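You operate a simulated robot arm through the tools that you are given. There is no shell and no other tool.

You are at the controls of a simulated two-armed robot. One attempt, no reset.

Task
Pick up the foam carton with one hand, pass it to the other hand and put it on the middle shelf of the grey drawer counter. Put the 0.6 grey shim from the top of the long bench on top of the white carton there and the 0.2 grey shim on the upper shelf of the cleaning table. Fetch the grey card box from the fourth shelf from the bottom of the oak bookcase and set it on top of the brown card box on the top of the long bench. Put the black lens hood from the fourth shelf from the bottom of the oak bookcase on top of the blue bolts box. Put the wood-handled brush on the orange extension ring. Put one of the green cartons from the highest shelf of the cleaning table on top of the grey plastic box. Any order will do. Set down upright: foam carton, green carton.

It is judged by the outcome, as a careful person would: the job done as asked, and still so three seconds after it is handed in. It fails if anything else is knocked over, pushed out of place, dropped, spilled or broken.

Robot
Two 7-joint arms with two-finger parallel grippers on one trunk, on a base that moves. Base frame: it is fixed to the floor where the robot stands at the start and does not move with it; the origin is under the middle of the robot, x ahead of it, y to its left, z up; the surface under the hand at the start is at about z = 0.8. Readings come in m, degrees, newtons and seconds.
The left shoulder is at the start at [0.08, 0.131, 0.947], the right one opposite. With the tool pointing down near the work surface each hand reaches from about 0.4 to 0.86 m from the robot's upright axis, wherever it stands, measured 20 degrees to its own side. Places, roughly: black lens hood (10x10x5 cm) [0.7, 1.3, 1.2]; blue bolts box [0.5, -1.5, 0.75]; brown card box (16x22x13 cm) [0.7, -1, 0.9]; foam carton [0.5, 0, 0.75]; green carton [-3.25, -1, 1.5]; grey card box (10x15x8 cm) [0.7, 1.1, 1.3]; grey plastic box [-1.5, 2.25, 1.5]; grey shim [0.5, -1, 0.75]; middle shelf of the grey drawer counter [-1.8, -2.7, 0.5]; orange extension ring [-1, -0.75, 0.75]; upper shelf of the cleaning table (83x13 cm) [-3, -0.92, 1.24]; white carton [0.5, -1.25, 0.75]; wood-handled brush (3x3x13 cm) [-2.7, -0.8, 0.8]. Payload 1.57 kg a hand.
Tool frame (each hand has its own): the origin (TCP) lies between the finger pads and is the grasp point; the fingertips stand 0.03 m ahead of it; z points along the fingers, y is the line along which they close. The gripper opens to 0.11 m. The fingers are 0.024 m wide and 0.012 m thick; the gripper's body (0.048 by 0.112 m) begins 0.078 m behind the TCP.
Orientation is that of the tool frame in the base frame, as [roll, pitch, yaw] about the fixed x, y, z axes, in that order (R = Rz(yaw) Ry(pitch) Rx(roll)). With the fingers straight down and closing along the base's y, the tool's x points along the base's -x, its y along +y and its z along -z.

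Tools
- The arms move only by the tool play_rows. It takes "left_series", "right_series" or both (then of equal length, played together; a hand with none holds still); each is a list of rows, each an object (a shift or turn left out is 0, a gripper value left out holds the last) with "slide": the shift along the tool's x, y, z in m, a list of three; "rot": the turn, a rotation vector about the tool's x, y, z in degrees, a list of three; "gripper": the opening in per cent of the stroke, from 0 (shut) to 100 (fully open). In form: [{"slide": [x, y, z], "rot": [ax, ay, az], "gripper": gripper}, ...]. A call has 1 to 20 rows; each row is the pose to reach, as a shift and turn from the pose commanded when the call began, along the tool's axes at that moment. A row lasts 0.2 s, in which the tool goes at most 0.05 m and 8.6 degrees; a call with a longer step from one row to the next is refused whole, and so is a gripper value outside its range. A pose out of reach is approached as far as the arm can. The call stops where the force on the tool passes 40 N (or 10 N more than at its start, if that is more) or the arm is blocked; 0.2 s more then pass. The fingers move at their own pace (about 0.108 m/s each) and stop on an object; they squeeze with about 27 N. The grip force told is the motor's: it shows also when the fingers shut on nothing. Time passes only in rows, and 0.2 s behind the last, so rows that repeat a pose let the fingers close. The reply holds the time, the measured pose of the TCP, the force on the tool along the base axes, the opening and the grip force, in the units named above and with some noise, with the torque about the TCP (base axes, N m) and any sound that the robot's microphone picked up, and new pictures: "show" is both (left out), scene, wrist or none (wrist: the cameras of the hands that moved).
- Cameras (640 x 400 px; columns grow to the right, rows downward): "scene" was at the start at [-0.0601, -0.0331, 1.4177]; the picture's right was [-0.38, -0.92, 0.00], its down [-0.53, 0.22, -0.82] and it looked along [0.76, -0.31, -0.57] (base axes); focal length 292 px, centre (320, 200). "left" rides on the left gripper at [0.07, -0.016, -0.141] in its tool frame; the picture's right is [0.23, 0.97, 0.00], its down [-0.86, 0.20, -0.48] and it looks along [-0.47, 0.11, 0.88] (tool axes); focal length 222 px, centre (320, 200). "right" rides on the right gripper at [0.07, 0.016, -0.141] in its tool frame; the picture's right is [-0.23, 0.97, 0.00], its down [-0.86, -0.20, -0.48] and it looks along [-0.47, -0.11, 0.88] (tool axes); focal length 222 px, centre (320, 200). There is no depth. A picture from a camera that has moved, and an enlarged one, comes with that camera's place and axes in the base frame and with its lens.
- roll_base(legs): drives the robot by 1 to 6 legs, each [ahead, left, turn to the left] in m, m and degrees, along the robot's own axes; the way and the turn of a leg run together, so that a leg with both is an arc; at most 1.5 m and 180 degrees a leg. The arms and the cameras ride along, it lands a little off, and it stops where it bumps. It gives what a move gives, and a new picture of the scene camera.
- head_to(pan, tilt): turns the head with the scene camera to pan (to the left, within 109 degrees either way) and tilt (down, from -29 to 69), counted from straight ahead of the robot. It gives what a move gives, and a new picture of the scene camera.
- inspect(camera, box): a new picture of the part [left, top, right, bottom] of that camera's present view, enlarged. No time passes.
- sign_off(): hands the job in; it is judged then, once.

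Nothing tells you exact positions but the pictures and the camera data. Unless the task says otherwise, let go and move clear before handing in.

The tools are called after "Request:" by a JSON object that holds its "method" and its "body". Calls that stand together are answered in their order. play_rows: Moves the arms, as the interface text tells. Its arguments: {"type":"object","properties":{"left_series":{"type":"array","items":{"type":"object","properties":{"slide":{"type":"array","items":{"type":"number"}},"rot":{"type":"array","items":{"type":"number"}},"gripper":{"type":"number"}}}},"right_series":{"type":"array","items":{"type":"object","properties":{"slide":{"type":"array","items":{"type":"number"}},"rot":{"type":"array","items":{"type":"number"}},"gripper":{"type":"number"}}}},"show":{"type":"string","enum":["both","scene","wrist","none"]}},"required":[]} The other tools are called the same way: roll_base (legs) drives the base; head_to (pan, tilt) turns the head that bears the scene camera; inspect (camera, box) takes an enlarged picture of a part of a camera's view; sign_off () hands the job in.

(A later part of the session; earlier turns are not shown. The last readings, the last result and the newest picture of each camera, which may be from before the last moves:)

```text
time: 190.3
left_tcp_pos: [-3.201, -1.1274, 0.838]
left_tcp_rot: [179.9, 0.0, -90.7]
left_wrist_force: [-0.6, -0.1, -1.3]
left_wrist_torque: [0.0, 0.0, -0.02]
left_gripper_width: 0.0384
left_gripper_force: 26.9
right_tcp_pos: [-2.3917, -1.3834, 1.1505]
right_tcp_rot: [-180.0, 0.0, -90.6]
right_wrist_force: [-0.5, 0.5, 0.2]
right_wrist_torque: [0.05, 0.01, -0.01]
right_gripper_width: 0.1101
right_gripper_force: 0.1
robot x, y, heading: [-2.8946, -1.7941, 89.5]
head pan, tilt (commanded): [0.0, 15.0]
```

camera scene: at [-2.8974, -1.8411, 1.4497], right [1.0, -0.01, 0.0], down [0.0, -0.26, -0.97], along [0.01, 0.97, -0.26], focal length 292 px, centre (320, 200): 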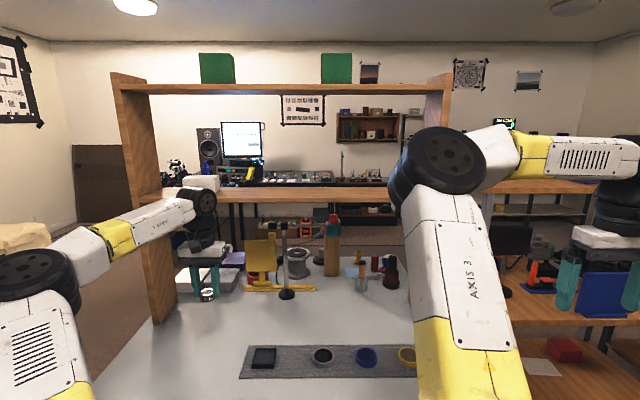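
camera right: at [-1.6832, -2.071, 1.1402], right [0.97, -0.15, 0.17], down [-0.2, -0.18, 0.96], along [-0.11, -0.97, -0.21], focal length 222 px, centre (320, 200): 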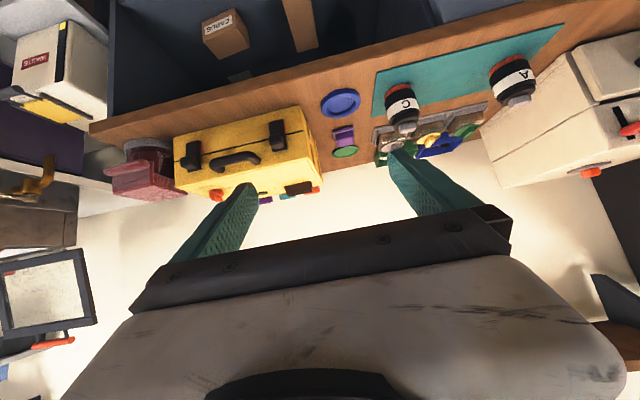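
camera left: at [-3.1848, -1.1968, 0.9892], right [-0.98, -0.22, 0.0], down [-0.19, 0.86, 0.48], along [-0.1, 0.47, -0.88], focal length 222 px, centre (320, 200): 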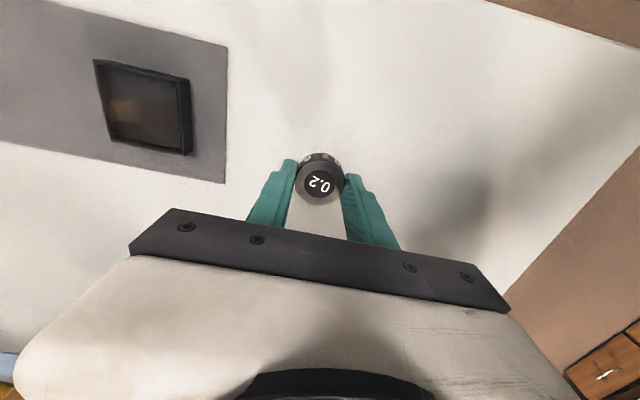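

Request:
{"method": "play_rows", "body": {"left_series": [{"slide": [0, 0, 0.002]}, {"slide": [0, 0, 0.004]}, {"slide": [0, 0, 0.004]}], "show": "none"}}

```text
time: 191.1
left_tcp_pos: [-3.201, -1.1284, 0.8357]
left_tcp_rot: [-180.0, -0.1, -90.6]
left_wrist_force: [0.4, -0.3, -0.8]
left_wrist_torque: [0.02, 0.0, 0.02]
left_gripper_width: 0.0382
left_gripper_force: 27.0
right_tcp_pos: [-2.3925, -1.384, 1.1501]
right_tcp_rot: [-179.9, 0.0, -90.6]
right_wrist_force: [-0.2, -0.6, 0.0]
right_wrist_torque: [-0.03, -0.01, -0.01]
right_gripper_width: 0.1098
right_gripper_force: 0.1
robot x, y, heading: [-2.8936, -1.7963, 89.5]
head pan, tilt (commanded): [0.0, 15.0]
```

Request:
{"method": "play_rows", "body": {"left_series": [{"slide": [0, 0, 0.002]}, {"slide": [0, 0, 0.004]}, {"slide": [0, 0, 0.004]}], "show": "none"}}

```text
time: 191.9
left_tcp_pos: [-3.2006, -1.1289, 0.8303]
left_tcp_rot: [180.0, -0.2, -90.6]
left_wrist_force: [0.5, 0.5, -0.8]
left_wrist_torque: [0.01, 0.0, -0.01]
left_gripper_width: 0.0384
left_gripper_force: 27.0
right_tcp_pos: [-2.3918, -1.3843, 1.151]
right_tcp_rot: [180.0, 0.1, -90.6]
right_wrist_force: [0.1, -0.1, 1.2]
right_wrist_torque: [0.0, -0.02, 0.02]
right_gripper_width: 0.1099
right_gripper_force: 0.0
robot x, y, heading: [-2.8962, -1.7958, 89.4]
head pan, tilt (commanded): [0.0, 15.0]
```

Request:
{"method": "play_rows", "body": {"left_series": [{"slide": [0, 0, 0.003]}, {"slide": [0, 0, 0.006]}, {"slide": [0, 0, 0.008]}, {"slide": [0, 0, 0.008]}], "show": "wrist"}}

```text
time: 192.9
left_tcp_pos: [-3.2017, -1.1286, 0.8225]
left_tcp_rot: [180.0, 0.1, -90.7]
left_wrist_force: [0.1, -1.5, 0.0]
left_wrist_torque: [-0.02, 0.02, -0.03]
left_gripper_width: 0.0383
left_gripper_force: 26.9
right_tcp_pos: [-2.392, -1.3844, 1.1503]
right_tcp_rot: [-180.0, 0.0, -90.6]
right_wrist_force: [0.3, 0.1, 0.0]
right_wrist_torque: [0.03, -0.01, 0.0]
right_gripper_width: 0.1101
right_gripper_force: 0.1
robot x, y, heading: [-2.8933, -1.7968, 89.7]
head pan, tilt (commanded): [0.0, 15.0]
camera left: at [-3.1858, -1.1977, 0.9635], right [-0.98, -0.22, 0.0], down [-0.19, 0.86, 0.48], along [-0.1, 0.47, -0.88], focal length 222 px, centre (320, 200)
```

left: 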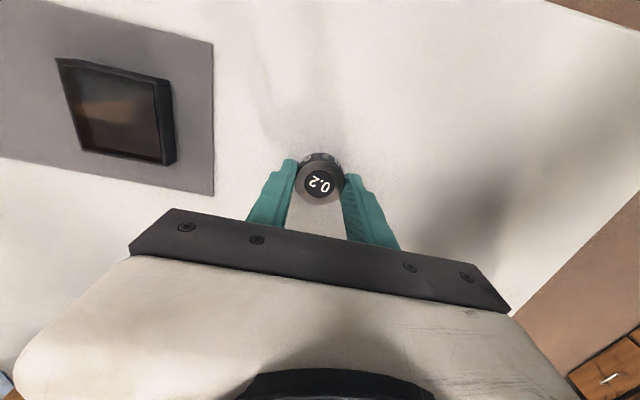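

Request:
{"method": "play_rows", "body": {"left_series": [{"slide": [0, 0, 0.003]}, {"slide": [0, 0, 0.006]}, {"slide": [0, 0, 0.009]}, {"slide": [0, 0, 0.012]}, {"slide": [0, 0, 0.012]}], "show": "scene"}}

Request:
{"method": "inspect", "body": {"camera": "scene", "box": [120, 220, 300, 350]}}

```text
time: 194.1
left_tcp_pos: [-3.202, -1.129, 0.8131]
left_tcp_rot: [180.0, 0.2, -90.5]
left_wrist_force: [-2.0, 3.3, 27.5]
left_wrist_torque: [0.17, 0.11, 0.02]
left_gripper_width: 0.0388
left_gripper_force: 27.4
right_tcp_pos: [-2.3922, -1.3855, 1.1512]
right_tcp_rot: [-180.0, 0.0, -90.6]
right_wrist_force: [-0.1, 0.8, 0.5]
right_wrist_torque: [0.01, -0.01, 0.02]
right_gripper_width: 0.1099
right_gripper_force: 0.1
robot x, y, heading: [-2.8962, -1.7952, 89.5]
head pan, tilt (commanded): [0.0, 15.0]
camera scene: at [-2.8971, -1.8417, 1.4497], right [1.0, -0.01, 0.0], down [0.0, -0.26, -0.97], along [0.01, 0.97, -0.26], focal length 292 px, centre (320, 200)
```

scene: 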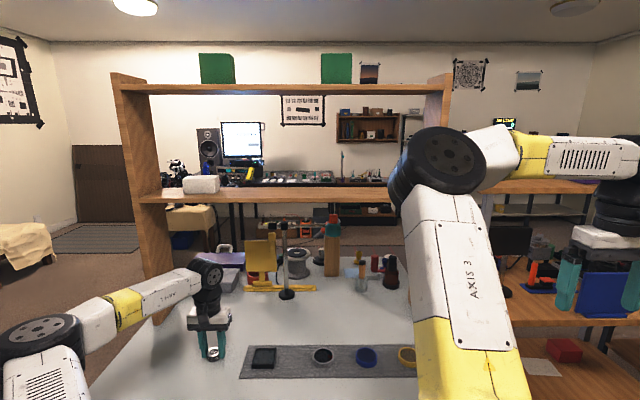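

```text
3.08 times, centred on (210, 285) of scene
camera zoom: at [-2.8971, -1.8417, 1.4497], right [1.0, -0.01, 0.0], down [0.0, -0.26, -0.97], along [0.01, 0.97, -0.26], focal length 899 px, centre (658, -62)
```

zoom: 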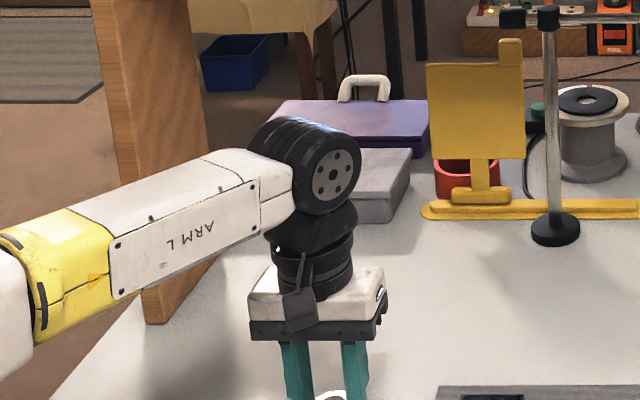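

Contact — the cleaning table top is at z ≈ 0.777. I release the shim here and lift off.

Request:
{"method": "play_rows", "body": {"left_series": [{"slide": [0, 0, -0.0018]}, {"slide": [0, 0, -0.0018], "gripper": 62}, {"slide": [0, 0, -0.0018], "gripper": 62}, {"slide": [0, 0, -0.0018], "gripper": 62}, {"slide": [0, 0, -0.03]}, {"slide": [0, 0, -0.075]}, {"slide": [0, 0, -0.11]}, {"slide": [0, 0, -0.11]}], "show": "wrist"}}

```text
time: 195.9
left_tcp_pos: [-3.2008, -1.1296, 0.9207]
left_tcp_rot: [179.9, 0.0, -90.7]
left_wrist_force: [-0.6, 0.4, -0.4]
left_wrist_torque: [0.03, 0.01, 0.03]
left_gripper_width: 0.0683
left_gripper_force: 0.1
right_tcp_pos: [-2.3935, -1.3846, 1.1513]
right_tcp_rot: [180.0, -0.1, -90.6]
right_wrist_force: [-0.5, 0.0, 1.5]
right_wrist_torque: [-0.02, -0.01, 0.02]
right_gripper_width: 0.1099
right_gripper_force: 0.1
robot x, y, heading: [-2.8958, -1.7952, 89.5]
head pan, tilt (commanded): [0.0, 15.0]
camera left: at [-3.1852, -1.1981, 1.0621], right [-0.98, -0.22, 0.0], down [-0.19, 0.86, 0.48], along [-0.1, 0.47, -0.88], focal length 222 px, centre (320, 200)
```

left: 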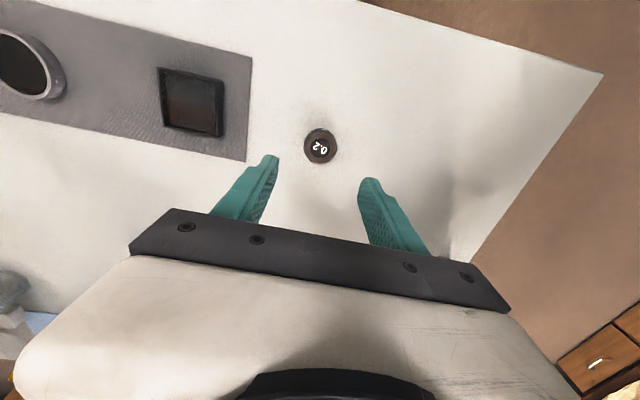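

The shim stands at [-3.201, -1.129]. I tilt the left hand to 45° behind it for the regrasp.

Request:
{"method": "play_rows", "body": {"left_series": [{"slide": [0.0133, 0, 0.003], "rot": [0, -7.5, 0]}, {"slide": [0.0267, 0, 0.006], "rot": [0, -15, 0]}, {"slide": [0.04, 0, 0.01], "rot": [0, -22.5, 0]}, {"slide": [0.0533, 0, 0.013], "rot": [0, -30, 0]}, {"slide": [0.0667, 0, 0.016], "rot": [0, -37.5, 0]}, {"slide": [0.08, 0, 0.02], "rot": [0, -45, 0]}, {"slide": [0.08, 0, 0.02], "rot": [0, -45, 0]}], "show": "wrist"}}

Request:
{"method": "inspect", "body": {"camera": "left", "box": [200, 80, 440, 230]}}

```text
time: 197.5
left_tcp_pos: [-3.2034, -1.2078, 0.9005]
left_tcp_rot: [-180.0, 45.0, -90.5]
left_wrist_force: [0.7, -0.4, 0.0]
left_wrist_torque: [-0.01, 0.03, 0.0]
left_gripper_width: 0.0683
left_gripper_force: 0.1
right_tcp_pos: [-2.392, -1.385, 1.1509]
right_tcp_rot: [179.9, -0.1, -90.6]
right_wrist_force: [0.1, 0.3, -0.5]
right_wrist_torque: [0.0, 0.0, 0.03]
right_gripper_width: 0.1104
right_gripper_force: 0.1
robot x, y, heading: [-2.8959, -1.7996, 89.5]
head pan, tilt (commanded): [0.0, 15.0]
camera left: at [-3.1877, -1.3576, 0.9509], right [-0.98, -0.15, -0.16], down [-0.2, 0.27, 0.94], along [-0.1, 0.95, -0.29], focal length 222 px, centre (320, 200)
```

left: 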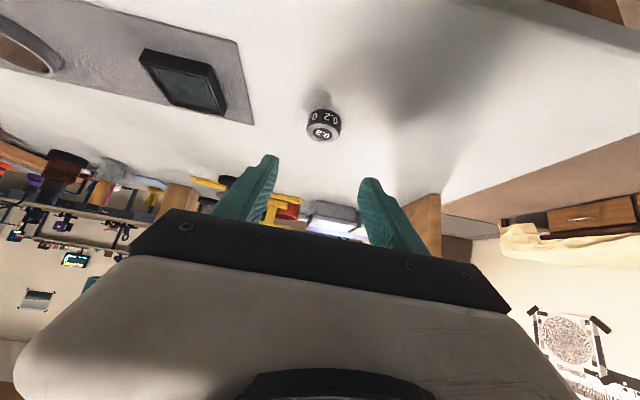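

```text
2.67 times, centred on (320, 155) of left
camera zoom: at [-3.1877, -1.3576, 0.9509], right [-0.98, -0.15, -0.16], down [-0.2, 0.27, 0.94], along [-0.1, 0.95, -0.29], focal length 592 px, centre (320, 320)
```

zoom: 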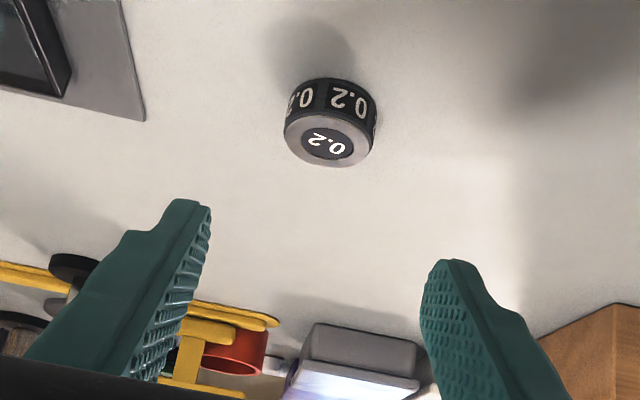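

Request:
{"method": "play_rows", "body": {"left_series": [{"slide": [0.006, -0.0017, 0.04]}, {"slide": [0.012, -0.0017, 0.075]}, {"slide": [0.0155, -0.0017, 0.1]}, {"slide": [0.0173, -0.0017, 0.1105]}, {"slide": [0.0173, -0.0017, 0.1105]}], "show": "wrist"}}

Request:
{"method": "inspect", "body": {"camera": "left", "box": [200, 80, 440, 230]}}

```text
time: 198.7
left_tcp_pos: [-3.201, -1.142, 0.81]
left_tcp_rot: [180.0, 44.9, -90.5]
left_wrist_force: [0.2, 0.1, -0.1]
left_wrist_torque: [0.01, -0.02, 0.0]
left_gripper_width: 0.068
left_gripper_force: 0.0
right_tcp_pos: [-2.3921, -1.384, 1.1501]
right_tcp_rot: [180.0, 0.0, -90.6]
right_wrist_force: [0.2, 0.1, -0.2]
right_wrist_torque: [0.03, 0.01, 0.05]
right_gripper_width: 0.1099
right_gripper_force: 0.0
robot x, y, heading: [-2.8976, -1.7941, 89.6]
head pan, tilt (commanded): [0.0, 15.0]
camera left: at [-3.185, -1.2916, 0.8599], right [-0.98, -0.15, -0.16], down [-0.2, 0.27, 0.94], along [-0.1, 0.95, -0.29], focal length 222 px, centre (320, 200)
```

left: 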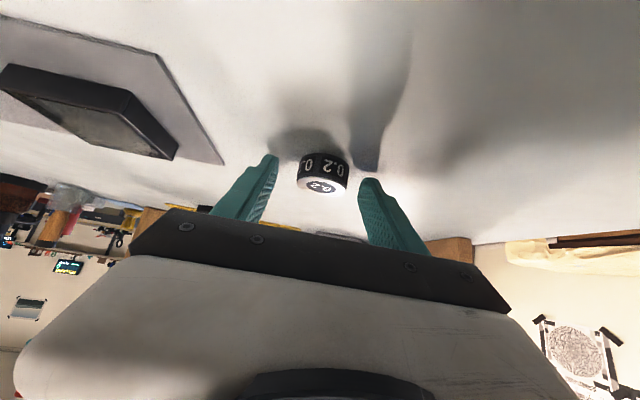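

```text
2.67 times, centred on (320, 155) of left
camera zoom: at [-3.185, -1.2916, 0.8599], right [-0.98, -0.15, -0.16], down [-0.2, 0.27, 0.94], along [-0.1, 0.95, -0.29], focal length 592 px, centre (320, 320)
```

zoom: 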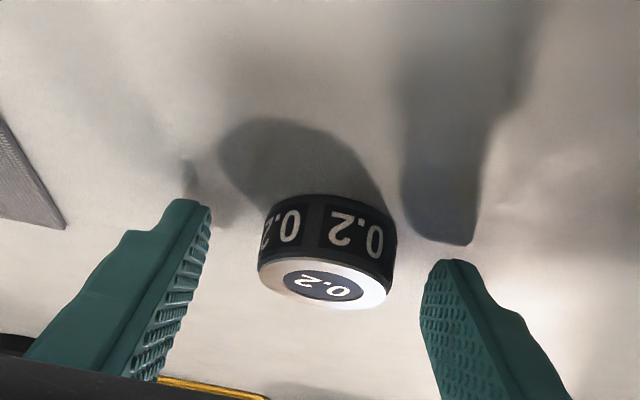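

The shim sits between the fingertips. I close on it.

Request:
{"method": "play_rows", "body": {"left_series": [{"slide": [0, 0, 0], "gripper": 0}, {"slide": [0, 0, 0], "gripper": 0}, {"slide": [0, 0, 0], "gripper": 0}, {"slide": [-0.0106, 0, -0.0106], "gripper": 0}, {"slide": [-0.0212, 0, -0.0212], "gripper": 0}, {"slide": [-0.0212, 0, -0.0212], "gripper": 0}], "show": "wrist"}}

Request:
{"method": "inspect", "body": {"camera": "left", "box": [200, 80, 440, 230]}}

```text
time: 200.1
left_tcp_pos: [-3.2, -1.1427, 0.8407]
left_tcp_rot: [-179.9, 44.9, -90.6]
left_wrist_force: [0.5, 1.2, 0.1]
left_wrist_torque: [-0.03, -0.01, -0.01]
left_gripper_width: 0.0384
left_gripper_force: 27.1
right_tcp_pos: [-2.3919, -1.384, 1.1505]
right_tcp_rot: [180.0, 0.1, -90.6]
right_wrist_force: [-0.3, -0.2, -1.0]
right_wrist_torque: [0.01, 0.01, -0.01]
right_gripper_width: 0.1101
right_gripper_force: 0.1
robot x, y, heading: [-2.8982, -1.8008, 89.5]
head pan, tilt (commanded): [0.0, 15.0]
camera left: at [-3.1852, -1.2917, 0.8905], right [-0.98, -0.15, -0.16], down [-0.2, 0.27, 0.94], along [-0.1, 0.95, -0.29], focal length 222 px, centre (320, 200)
```

left: 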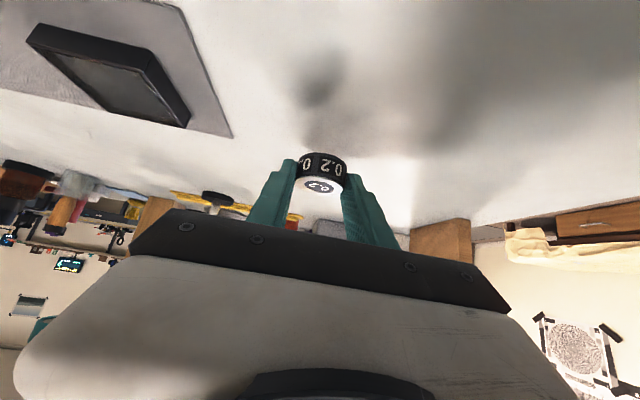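

```text
2.67 times, centred on (320, 155) of left
camera zoom: at [-3.1852, -1.2917, 0.8905], right [-0.98, -0.15, -0.16], down [-0.2, 0.27, 0.94], along [-0.1, 0.95, -0.29], focal length 592 px, centre (320, 320)
```

zoom: 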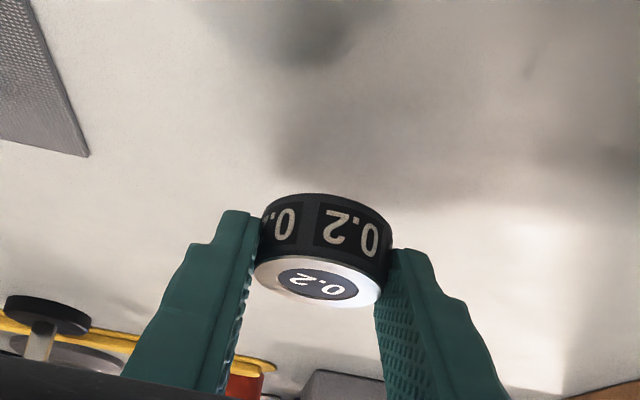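

Shim is regripped flat. I raise it in front of the shelves to look across the upper shelf.

Request:
{"method": "play_rows", "body": {"left_series": [{"slide": [-0.0296, 0, -0.0334]}, {"slide": [-0.0591, 0, -0.0668]}, {"slide": [-0.0887, 0, -0.1003]}, {"slide": [-0.1183, 0, -0.1337]}, {"slide": [-0.1478, 0, -0.1671]}, {"slide": [-0.1774, 0, -0.2005]}, {"slide": [-0.2069, 0, -0.2339]}, {"slide": [-0.2365, 0, -0.2673]}, {"slide": [-0.2661, 0, -0.3008]}, {"slide": [-0.2956, 0, -0.3342]}, {"slide": [-0.3252, 0, -0.3676]}, {"slide": [-0.3252, 0, -0.3676]}], "show": "both"}}

Request:
{"method": "inspect", "body": {"camera": "scene", "box": [100, 40, 340, 220]}}

```text
time: 202.7
left_tcp_pos: [-3.1999, -1.1732, 1.3315]
left_tcp_rot: [180.0, 44.9, -90.8]
left_wrist_force: [-0.3, 0.0, -0.6]
left_wrist_torque: [0.01, 0.02, -0.02]
left_gripper_width: 0.0384
left_gripper_force: 27.0
left hand out of reach, approached as far as the arm can: row 5
right_tcp_pos: [-2.3924, -1.3845, 1.1502]
right_tcp_rot: [180.0, 0.0, -90.7]
right_wrist_force: [0.4, -0.3, 0.3]
right_wrist_torque: [0.0, -0.04, 0.01]
right_gripper_width: 0.11
right_gripper_force: 0.0
robot x, y, heading: [-2.894, -1.7957, 89.6]
head pan, tilt (commanded): [0.0, 15.0]
camera scene: at [-2.8974, -1.841, 1.4497], right [1.0, -0.01, 0.0], down [0.0, -0.26, -0.97], along [0.01, 0.97, -0.26], focal length 292 px, centre (320, 200)
camera left: at [-3.1845, -1.3208, 1.3815], right [-0.98, -0.15, -0.16], down [-0.2, 0.27, 0.94], along [-0.1, 0.95, -0.29], focal length 222 px, centre (320, 200)
```

scene: 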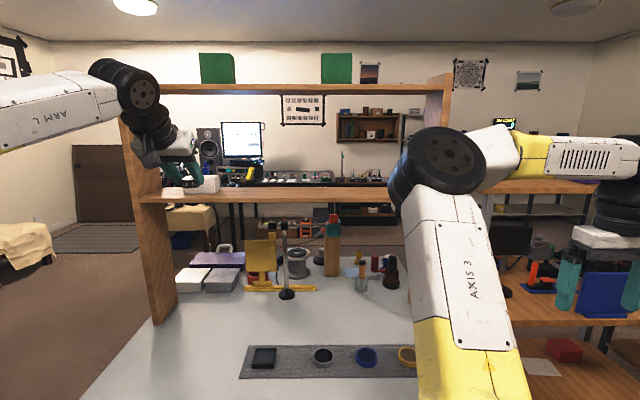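
left: 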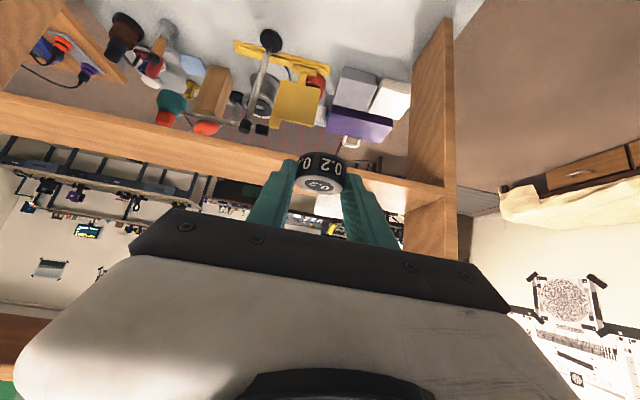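

```text
2.22 times, centred on (220, 130) of scene
camera zoom: at [-2.8974, -1.841, 1.4497], right [1.0, -0.01, 0.0], down [0.0, -0.26, -0.97], along [0.01, 0.97, -0.26], focal length 649 px, centre (542, 356)
```

zoom: 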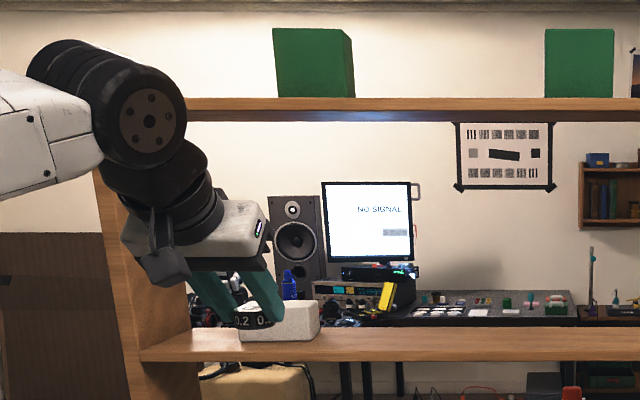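

Shelf front edge is at y ≈ -0.973, top ≈ 1.235; the white block on it sits near x -3.24. I shift the base right and forward so the shim can go on a clear spot near x = -3.05.

Request:
{"method": "roll_base", "body": {"legs": [[0.14, -0.16, 0.4]]}}

Request:
{"method": "inspect", "body": {"camera": "left", "box": [120, 60, 520, 240]}}

Request:
{"method": "inspect", "body": {"camera": "scene", "box": [60, 40, 300, 240]}}

```text
time: 204.4
left_tcp_pos: [-3.0433, -1.0333, 1.3306]
left_tcp_rot: [-179.9, 45.1, -90.2]
left_wrist_force: [0.4, -0.4, -1.1]
left_wrist_torque: [-0.04, 0.0, -0.02]
left_gripper_width: 0.0385
left_gripper_force: 27.0
right_tcp_pos: [-2.2336, -1.2399, 1.1507]
right_tcp_rot: [-179.9, 0.0, -90.2]
right_wrist_force: [1.1, 0.3, 0.0]
right_wrist_torque: [-0.04, 0.04, 0.0]
right_gripper_width: 0.11
right_gripper_force: 0.0
robot x, y, heading: [-2.736, -1.6547, 89.7]
head pan, tilt (commanded): [0.0, 15.0]
camera scene: at [-2.7362, -1.7004, 1.4497], right [1.0, 0.0, 0.0], down [0.0, -0.26, -0.97], along [0.0, 0.97, -0.26], focal length 292 px, centre (320, 200)
```

scene: 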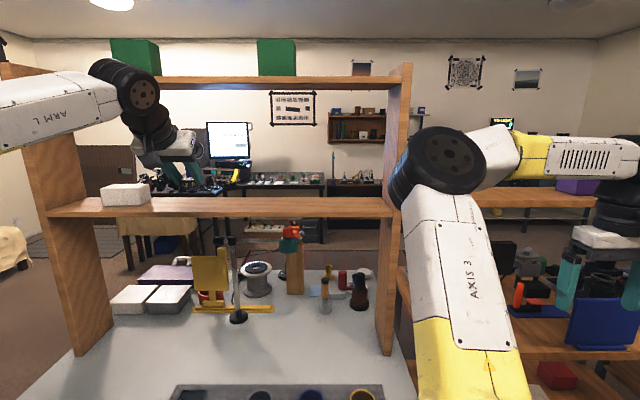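

```text
1.60 times, centred on (320, 150) of left
camera zoom: at [-3.027, -1.1821, 1.381], right [-0.97, -0.16, -0.16], down [-0.2, 0.27, 0.94], along [-0.1, 0.95, -0.29], focal length 355 px, centre (320, 280)
```

zoom: 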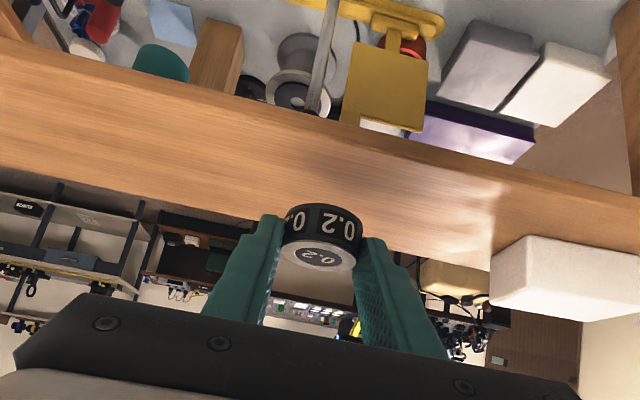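

```text
2.00 times, centred on (180, 140) of scene
camera zoom: at [-2.7362, -1.7004, 1.4497], right [1.0, 0.0, 0.0], down [0.0, -0.26, -0.97], along [0.0, 0.97, -0.26], focal length 584 px, centre (600, 320)
```

zoom: 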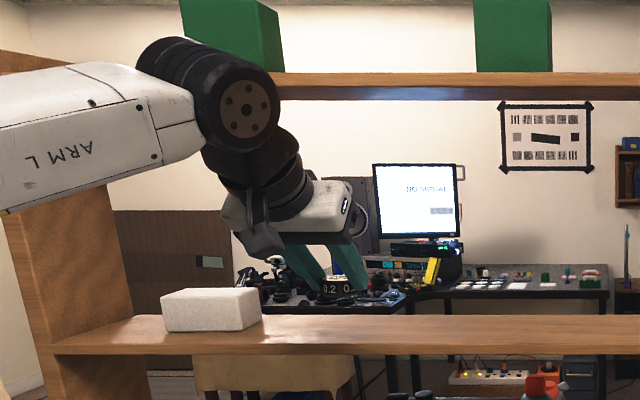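

Clear spot confirmed. I carry the shim over the shelf's middle and lower close.

Request:
{"method": "play_rows", "body": {"left_series": [{"slide": [-0.0225, 0, 0.0225]}, {"slide": [-0.045, 0, 0.045]}, {"slide": [-0.0674, 0, 0.0674]}, {"slide": [-0.0515, 0, 0.0833]}, {"slide": [-0.0356, 0, 0.0992]}, {"slide": [-0.0356, 0, 0.0992]}], "show": "wrist"}}

Request:
{"method": "inspect", "body": {"camera": "left", "box": [120, 60, 520, 240]}}

Request:
{"method": "inspect", "body": {"camera": "scene", "box": [60, 40, 300, 240]}}

```text
time: 205.8
left_tcp_pos: [-3.0422, -0.9389, 1.2861]
left_tcp_rot: [-180.0, 45.0, -90.2]
left_wrist_force: [-0.2, 0.4, -0.5]
left_wrist_torque: [-0.03, 0.01, -0.03]
left_gripper_width: 0.0384
left_gripper_force: 27.5
right_tcp_pos: [-2.2343, -1.2398, 1.1502]
right_tcp_rot: [179.9, -0.1, -90.2]
right_wrist_force: [0.0, -0.3, -0.4]
right_wrist_torque: [-0.03, 0.0, -0.02]
right_gripper_width: 0.1102
right_gripper_force: 0.1
robot x, y, heading: [-2.7364, -1.6552, 90.1]
head pan, tilt (commanded): [0.0, 15.0]
camera left: at [-3.0268, -1.0865, 1.3356], right [-0.97, -0.16, -0.16], down [-0.2, 0.27, 0.94], along [-0.1, 0.95, -0.29], focal length 222 px, centre (320, 200)
```

left: 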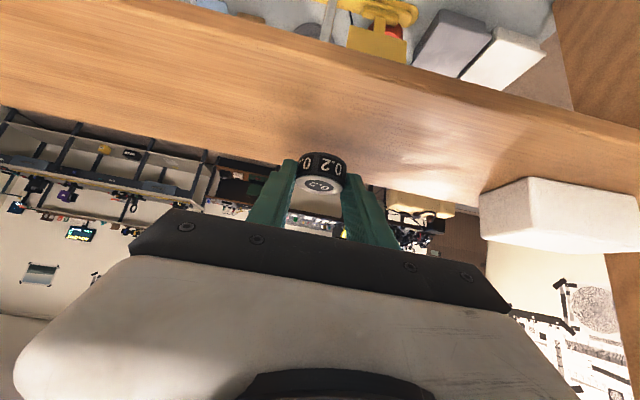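

```text
1.60 times, centred on (320, 150) of left
camera zoom: at [-3.0268, -1.0865, 1.3356], right [-0.97, -0.16, -0.16], down [-0.2, 0.27, 0.94], along [-0.1, 0.95, -0.29], focal length 355 px, centre (320, 280)
```

zoom: 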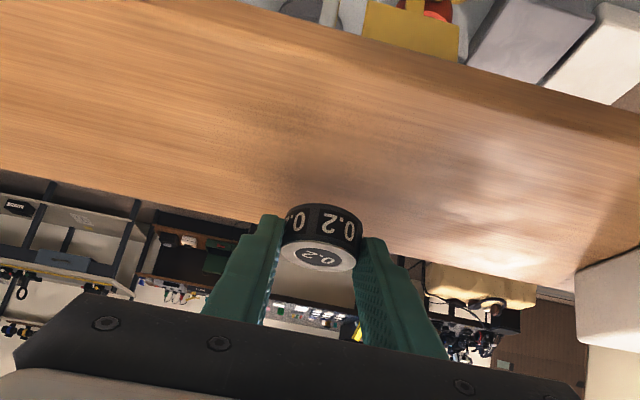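

```text
2.00 times, centred on (180, 140) of scene
camera zoom: at [-2.7361, -1.7003, 1.4497], right [1.0, 0.0, 0.0], down [0.0, -0.26, -0.97], along [0.0, 0.97, -0.26], focal length 584 px, centre (600, 320)
```

zoom: 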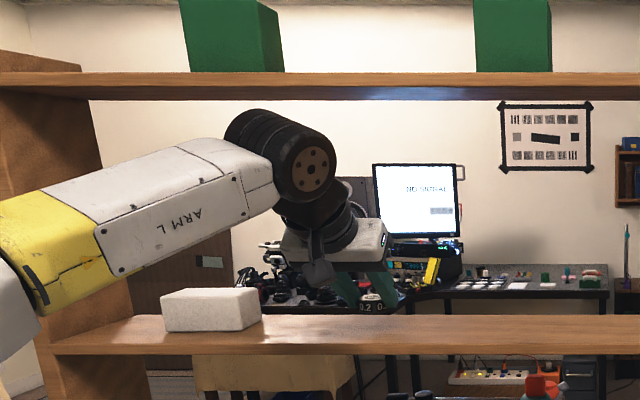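

Request:
{"method": "play_rows", "body": {"left_series": [{"slide": [0.0028, 0, 0.0028]}, {"slide": [0.0057, 0, 0.0057]}, {"slide": [0.0085, 0, 0.0085]}, {"slide": [0.0085, 0, 0.0085]}], "show": "none"}}

```text
time: 206.8
left_tcp_pos: [-3.043, -0.9393, 1.2729]
left_tcp_rot: [-180.0, 45.0, -90.2]
left_wrist_force: [0.1, -0.5, -0.6]
left_wrist_torque: [-0.04, 0.0, 0.02]
left_gripper_width: 0.0382
left_gripper_force: 26.7
right_tcp_pos: [-2.2342, -1.2399, 1.1507]
right_tcp_rot: [179.9, 0.1, -90.2]
right_wrist_force: [-0.3, 0.2, -0.4]
right_wrist_torque: [0.0, 0.03, -0.01]
right_gripper_width: 0.11
right_gripper_force: 0.2
robot x, y, heading: [-2.7335, -1.656, 90.2]
head pan, tilt (commanded): [0.0, 15.0]
```

Request:
{"method": "play_rows", "body": {"left_series": [{"slide": [0.0014, 0, 0.0014]}, {"slide": [0.0028, 0, 0.0028]}, {"slide": [0.0042, 0, 0.0042]}, {"slide": [0.0042, 0, 0.0042]}], "show": "none"}}

```text
time: 207.8
left_tcp_pos: [-3.0418, -0.938, 1.2689]
left_tcp_rot: [-179.9, 45.0, -90.1]
left_wrist_force: [0.1, 0.5, -0.3]
left_wrist_torque: [0.03, -0.02, 0.03]
left_gripper_width: 0.0386
left_gripper_force: 26.8
right_tcp_pos: [-2.2343, -1.2402, 1.1498]
right_tcp_rot: [180.0, 0.0, -90.2]
right_wrist_force: [1.3, -0.5, -0.5]
right_wrist_torque: [0.03, 0.02, 0.0]
right_gripper_width: 0.1099
right_gripper_force: 0.1
robot x, y, heading: [-2.7318, -1.6568, 89.8]
head pan, tilt (commanded): [0.0, 15.0]
```

Request:
{"method": "play_rows", "body": {"left_series": [{"slide": [0.0014, 0, 0.0014]}, {"slide": [0.0028, 0, 0.0028]}, {"slide": [0.0042, 0, 0.0042]}, {"slide": [0.0042, 0, 0.0042]}], "show": "none"}}

```text
time: 208.8
left_tcp_pos: [-3.0419, -0.9382, 1.2617]
left_tcp_rot: [-180.0, 45.0, -90.3]
left_wrist_force: [-1.7, 0.5, -0.2]
left_wrist_torque: [-0.02, 0.0, 0.02]
left_gripper_width: 0.0385
left_gripper_force: 27.0
right_tcp_pos: [-2.2337, -1.2402, 1.1511]
right_tcp_rot: [-180.0, 0.0, -90.2]
right_wrist_force: [-0.3, 0.3, 0.6]
right_wrist_torque: [-0.01, 0.01, -0.02]
right_gripper_width: 0.1102
right_gripper_force: 0.0
robot x, y, heading: [-2.7357, -1.652, 89.9]
head pan, tilt (commanded): [0.0, 15.0]
```

Request:
{"method": "play_rows", "body": {"left_series": [{"slide": [0.0014, 0, 0.0014]}, {"slide": [0.0028, 0, 0.0028]}, {"slide": [0.0042, 0, 0.0042]}, {"slide": [0.0042, 0, 0.0042]}], "show": "wrist"}}

Request:
{"method": "inspect", "body": {"camera": "scene", "box": [160, 140, 280, 230]}}

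```text
time: 209.8
left_tcp_pos: [-3.0427, -0.9378, 1.2594]
left_tcp_rot: [180.0, 45.4, -90.3]
left_wrist_force: [-5.3, 6.1, 36.3]
left_wrist_torque: [0.64, 0.1, 0.2]
left_gripper_width: 0.0384
left_gripper_force: 26.5
right_tcp_pos: [-2.2334, -1.2408, 1.1506]
right_tcp_rot: [-180.0, 0.0, -90.2]
right_wrist_force: [-0.8, -0.1, 0.0]
right_wrist_torque: [-0.01, -0.04, 0.03]
right_gripper_width: 0.1101
right_gripper_force: 0.0
robot x, y, heading: [-2.7335, -1.6522, 89.7]
head pan, tilt (commanded): [0.0, 15.0]
camera left: at [-3.0261, -1.0875, 1.3085], right [-0.97, -0.16, -0.16], down [-0.2, 0.26, 0.95], along [-0.1, 0.95, -0.28], focal length 222 px, centre (320, 200)
```

left: 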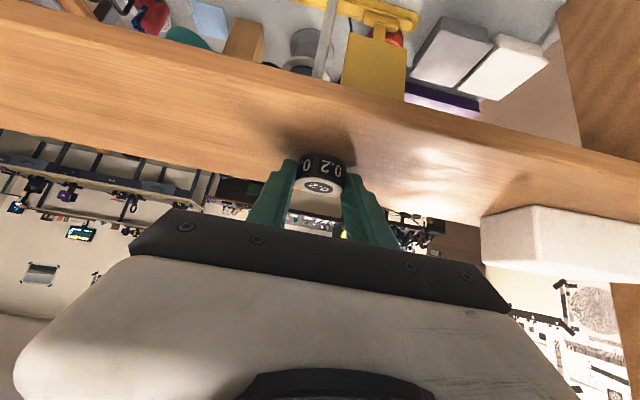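

```text
4.44 times, centred on (220, 185) of scene
camera zoom: at [-2.7359, -1.7013, 1.4497], right [1.0, 0.0, 0.0], down [0.0, -0.26, -0.97], along [0.0, 0.97, -0.26], focal length 1298 px, centre (764, 267)
```

zoom: 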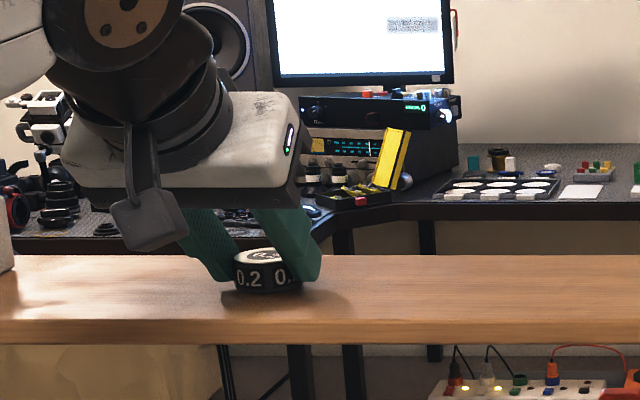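

Firm contact. I ease off 2 mm, open, and retreat back and up.

Request:
{"method": "play_rows", "body": {"left_series": [{"slide": [-0.0014, 0, -0.0014]}, {"slide": [-0.0014, 0, -0.0014], "gripper": 62}, {"slide": [-0.0014, 0, -0.0014], "gripper": 62}, {"slide": [-0.0014, 0, -0.0014], "gripper": 62}, {"slide": [-0.0014, 0, -0.03], "gripper": 62}, {"slide": [-0.0014, 0, -0.075], "gripper": 62}, {"slide": [-0.0014, 0, -0.115], "gripper": 62}, {"slide": [-0.0014, 0, -0.115], "gripper": 62}], "show": "both"}}

Request:
{"method": "inspect", "body": {"camera": "scene", "box": [100, 140, 280, 240]}}

```text
time: 211.6
left_tcp_pos: [-3.0426, -1.0194, 1.3392]
left_tcp_rot: [179.9, 45.0, -90.3]
left_wrist_force: [0.2, 1.0, 0.2]
left_wrist_torque: [-0.02, -0.04, 0.01]
left_gripper_width: 0.068
left_gripper_force: 0.0
right_tcp_pos: [-2.2345, -1.2402, 1.1513]
right_tcp_rot: [-180.0, 0.0, -90.2]
right_wrist_force: [-0.4, -0.1, -0.4]
right_wrist_torque: [0.03, -0.01, -0.03]
right_gripper_width: 0.1099
right_gripper_force: 0.0
robot x, y, heading: [-2.7358, -1.6551, 90.0]
head pan, tilt (commanded): [0.0, 15.0]
camera scene: at [-2.7361, -1.7003, 1.4497], right [1.0, 0.0, 0.0], down [0.0, -0.26, -0.97], along [0.0, 0.97, -0.26], focal length 292 px, centre (320, 200)
camera left: at [-3.0258, -1.1677, 1.3889], right [-0.97, -0.16, -0.16], down [-0.2, 0.27, 0.94], along [-0.1, 0.95, -0.29], focal length 222 px, centre (320, 200)
```

scene: 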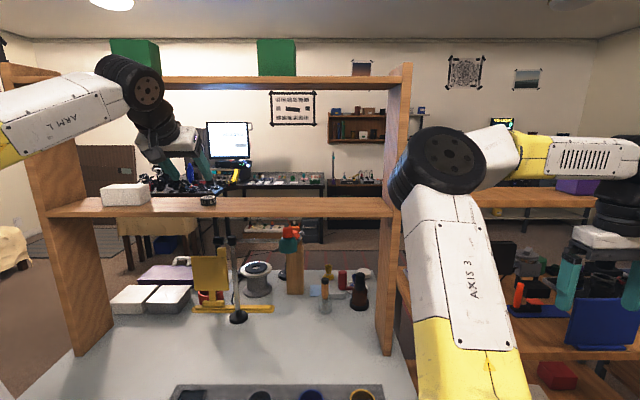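
left: 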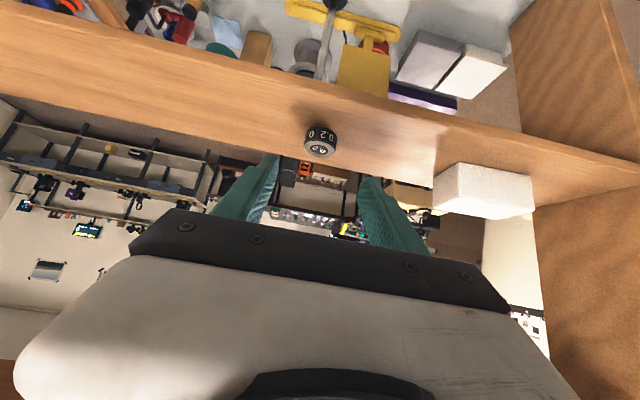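

```text
3.56 times, centred on (190, 190) of scene
camera zoom: at [-2.7361, -1.7003, 1.4497], right [1.0, 0.0, 0.0], down [0.0, -0.26, -0.97], along [0.0, 0.97, -0.26], focal length 1039 px, centre (782, 236)
```

zoom: 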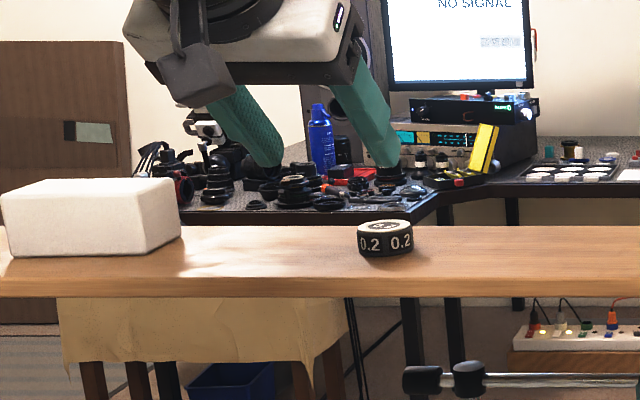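

The 0.2 shim sits on the upper shelf. Now the green cartons on the highest shelf — zooming in to size them up.

Request:
{"method": "inspect", "body": {"camera": "scene", "box": [90, 20, 310, 110]}}

Request:
{"method": "inspect", "body": {"camera": "scene", "box": [280, 230, 410, 330]}}

```text
2.91 times, centred on (200, 65) of scene
camera zoom: at [-2.7361, -1.7003, 1.4497], right [1.0, 0.0, 0.0], down [0.0, -0.26, -0.97], along [0.0, 0.97, -0.26], focal length 850 px, centre (669, 593)
```

zoom: 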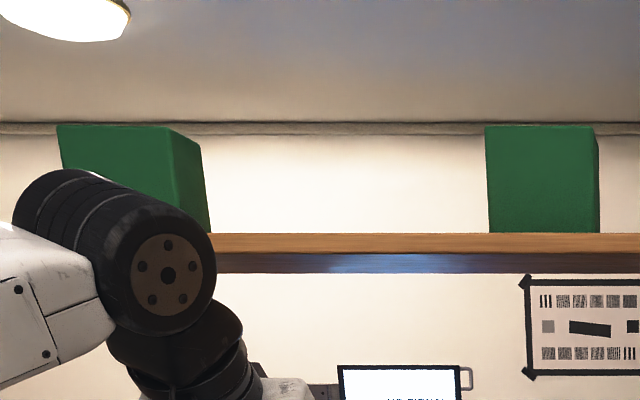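

```text
4.00 times, centred on (345, 280) of scene
camera zoom: at [-2.7361, -1.7003, 1.4497], right [1.0, 0.0, 0.0], down [0.0, -0.26, -0.97], along [0.0, 0.97, -0.26], focal length 1168 px, centre (220, -120)
```

zoom: 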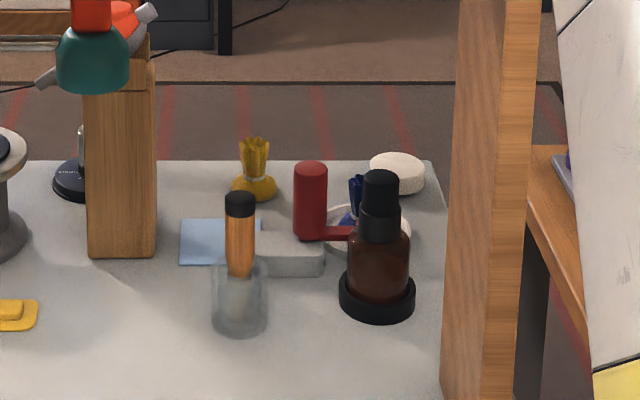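

The brush (black-tipped, orange wood) stands in a glass cup at about [-2.718, -0.774], so I must lift it straight out. I park the left hand and shift left so the right hand can reach in under the shelf.

Request:
{"method": "play_rows", "body": {"left_series": [{"slide": [0.03, 0, -0.03]}, {"slide": [0.06, 0, -0.06]}, {"slide": [0.09, 0, -0.09]}, {"slide": [0.12, 0, -0.12]}, {"slide": [0.15, 0, -0.12]}, {"slide": [0.18, 0, -0.11]}, {"slide": [0.2, 0, -0.1]}, {"slide": [0.2, 0, -0.1]}], "show": "none"}}

Request:
{"method": "roll_base", "body": {"legs": [[0.07, 0.16, 0]]}}

```text
time: 213.4
left_tcp_pos: [-3.0446, -1.2311, 1.2673]
left_tcp_rot: [180.0, 45.1, -90.3]
left_wrist_force: [-0.5, -0.1, -0.4]
left_wrist_torque: [-0.03, 0.0, 0.0]
left_gripper_width: 0.0682
left_gripper_force: 0.2
right_tcp_pos: [-2.2342, -1.2404, 1.1505]
right_tcp_rot: [179.9, 0.0, -90.2]
right_wrist_force: [0.2, -1.5, 0.5]
right_wrist_torque: [0.0, 0.01, -0.05]
right_gripper_width: 0.1103
right_gripper_force: 0.1
robot x, y, heading: [-2.7313, -1.6563, 89.8]
head pan, tilt (commanded): [0.0, 15.0]
```

```text
time: 214.8
left_tcp_pos: [-3.2051, -1.1592, 1.2681]
left_tcp_rot: [-179.9, 45.0, -90.2]
left_wrist_force: [0.4, -0.8, 1.0]
left_wrist_torque: [-0.03, 0.0, -0.01]
left_gripper_width: 0.0682
left_gripper_force: 0.0
right_tcp_pos: [-2.3963, -1.1679, 1.1511]
right_tcp_rot: [180.0, 0.1, -90.2]
right_wrist_force: [-0.8, 0.4, -0.3]
right_wrist_torque: [0.0, 0.01, -0.02]
right_gripper_width: 0.1097
right_gripper_force: 0.1
robot x, y, heading: [-2.897, -1.5803, 90.1]
head pan, tilt (commanded): [0.0, 15.0]
camera scene: at [-2.8971, -1.6293, 1.4497], right [1.0, 0.0, 0.0], down [0.0, -0.26, -0.97], along [0.0, 0.97, -0.26], focal length 292 px, centre (320, 200)
```

scene: 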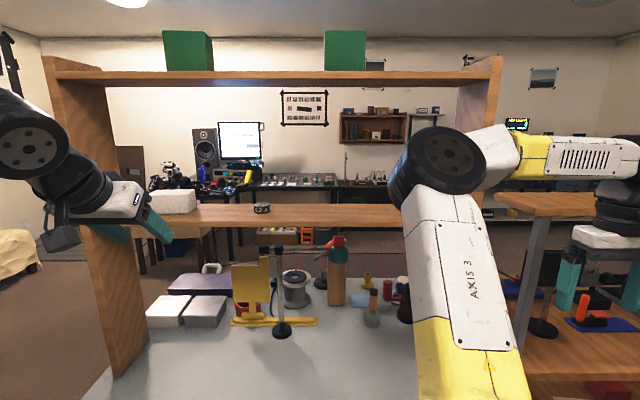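

Request:
{"method": "play_rows", "body": {"right_series": [{"slide": [-0.0019, 0.0358, 0.0201], "rot": [0, -7.78, 0], "gripper": 60}, {"slide": [-0.0038, 0.0716, 0.0402], "rot": [0, -15.56, 0], "gripper": 60}, {"slide": [-0.0057, 0.1073, 0.0603], "rot": [0, -23.33, 0], "gripper": 60}, {"slide": [-0.0076, 0.1431, 0.0804], "rot": [0, -31.11, 0], "gripper": 60}, {"slide": [-0.0094, 0.1789, 0.1006], "rot": [0, -38.89, 0], "gripper": 60}, {"slide": [-0.0113, 0.2147, 0.1207], "rot": [0, -46.67, 0], "gripper": 60}, {"slide": [-0.0132, 0.2504, 0.1408], "rot": [0, -54.44, 0], "gripper": 60}, {"slide": [-0.0151, 0.2862, 0.1609], "rot": [0, -62.22, 0], "gripper": 60}, {"slide": [-0.017, 0.322, 0.181], "rot": [0, -70, 0], "gripper": 60}, {"slide": [-0.017, 0.322, 0.181], "rot": [0, -70, 0], "gripper": 60}], "show": "both"}}

Request:
{"method": "inspect", "body": {"camera": "right", "box": [180, 60, 460, 235]}}

```text
time: 217.1
left_tcp_pos: [-3.2065, -1.1594, 1.2682]
left_tcp_rot: [-180.0, 45.1, -90.2]
left_wrist_force: [0.0, -1.2, -0.5]
left_wrist_torque: [-0.01, -0.01, -0.02]
left_gripper_width: 0.0684
left_gripper_force: 0.0
right_tcp_pos: [-2.6444, -1.016, 0.9271]
right_tcp_rot: [-179.9, 69.9, -90.2]
right_wrist_force: [0.5, 0.3, -1.2]
right_wrist_torque: [0.01, 0.01, 0.02]
right_gripper_width: 0.066
right_gripper_force: 0.0
right hand out of reach, approached as far as the arm can: row 6, 7, 8, 9, 10
robot x, y, heading: [-2.8962, -1.5855, 89.8]
head pan, tilt (commanded): [0.0, 15.0]
camera scene: at [-2.8971, -1.6292, 1.4497], right [1.0, 0.0, 0.0], down [0.0, -0.26, -0.97], along [0.0, 0.97, -0.26], focal length 292 px, centre (320, 200)
camera right: at [-2.6618, -1.173, 0.9093], right [-0.97, 0.08, 0.21], down [0.2, -0.16, 0.97], along [0.11, 0.98, 0.14], focal length 222 px, centre (320, 200)
```

scene: 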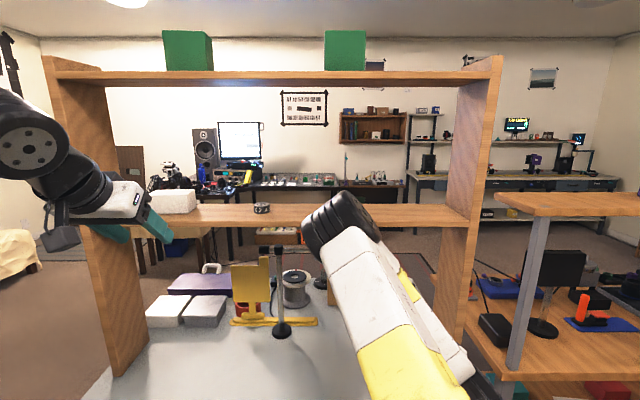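
right: 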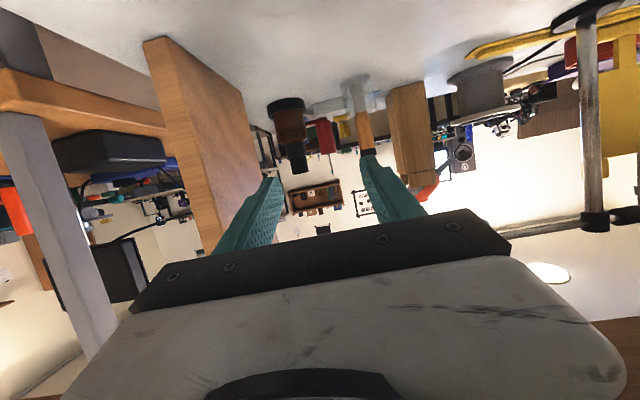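

```text
2.29 times, centred on (320, 148) of right
camera zoom: at [-2.6618, -1.173, 0.9093], right [-0.97, 0.08, 0.21], down [0.2, -0.16, 0.97], along [0.11, 0.98, 0.14], focal length 508 px, centre (320, 320)
```

zoom: 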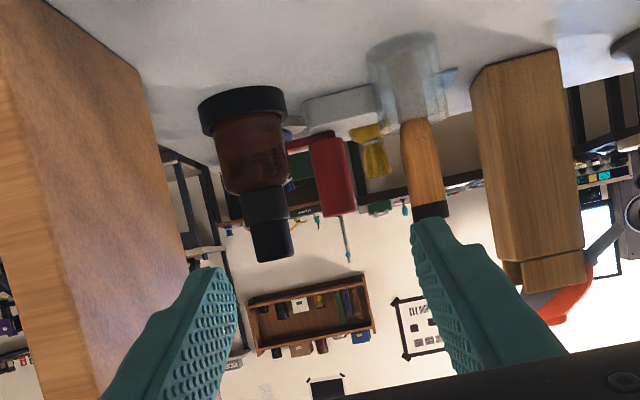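

The hand stopped a bit closer to the table than asked but in a usable spot; the brush axis is at x = -2.718, wood exposed from z ≈ 0.83 to 0.89. I slide sideways to line up with it.

Request:
{"method": "play_rows", "body": {"right_series": [{"slide": [-0.0028, 0.0368, 0.018]}, {"slide": [-0.0057, 0.0736, 0.0362]}, {"slide": [-0.0057, 0.0736, 0.0362]}], "show": "both"}}

Request:
{"method": "inspect", "body": {"camera": "right", "box": [180, 60, 460, 235]}}

```text
time: 217.8
left_tcp_pos: [-3.2055, -1.1606, 1.2681]
left_tcp_rot: [179.9, 45.0, -90.2]
left_wrist_force: [-0.4, 0.1, -0.5]
left_wrist_torque: [0.01, 0.03, 0.0]
left_gripper_width: 0.0681
left_gripper_force: 0.1
right_tcp_pos: [-2.7175, -0.9789, 0.9216]
right_tcp_rot: [-179.9, 70.0, -90.1]
right_wrist_force: [-0.6, 0.6, -0.1]
right_wrist_torque: [0.0, -0.01, 0.03]
right_gripper_width: 0.0661
right_gripper_force: 0.1
robot x, y, heading: [-2.8945, -1.5836, 90.2]
head pan, tilt (commanded): [0.0, 15.0]
camera scene: at [-2.8973, -1.6292, 1.4497], right [1.0, 0.0, 0.0], down [0.0, -0.26, -0.97], along [0.0, 0.97, -0.26], focal length 292 px, centre (320, 200)
camera right: at [-2.7365, -1.1351, 0.9031], right [-0.97, 0.08, 0.21], down [0.2, -0.16, 0.97], along [0.11, 0.98, 0.14], focal length 222 px, centre (320, 200)
```

scene: 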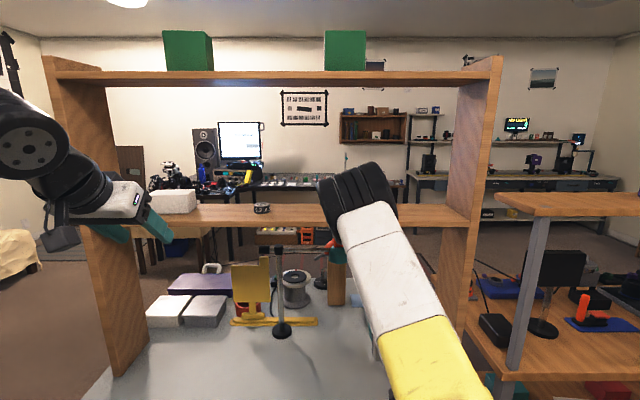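
right: 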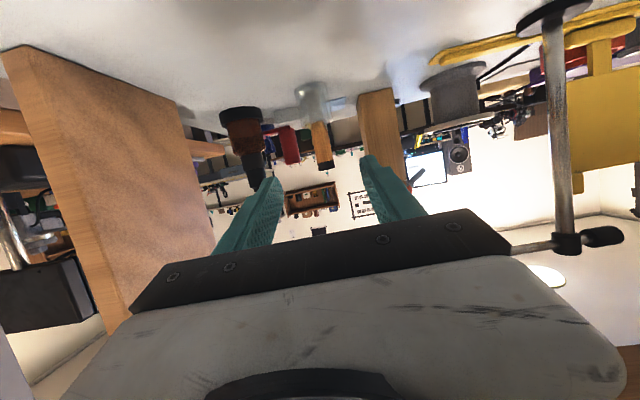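

```text
2.29 times, centred on (320, 148) of right
camera zoom: at [-2.7365, -1.1351, 0.9031], right [-0.97, 0.08, 0.21], down [0.2, -0.16, 0.97], along [0.11, 0.98, 0.14], focal length 508 px, centre (320, 320)
```

zoom: 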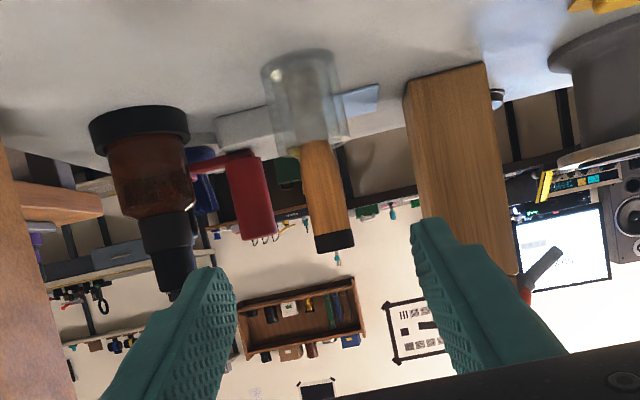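

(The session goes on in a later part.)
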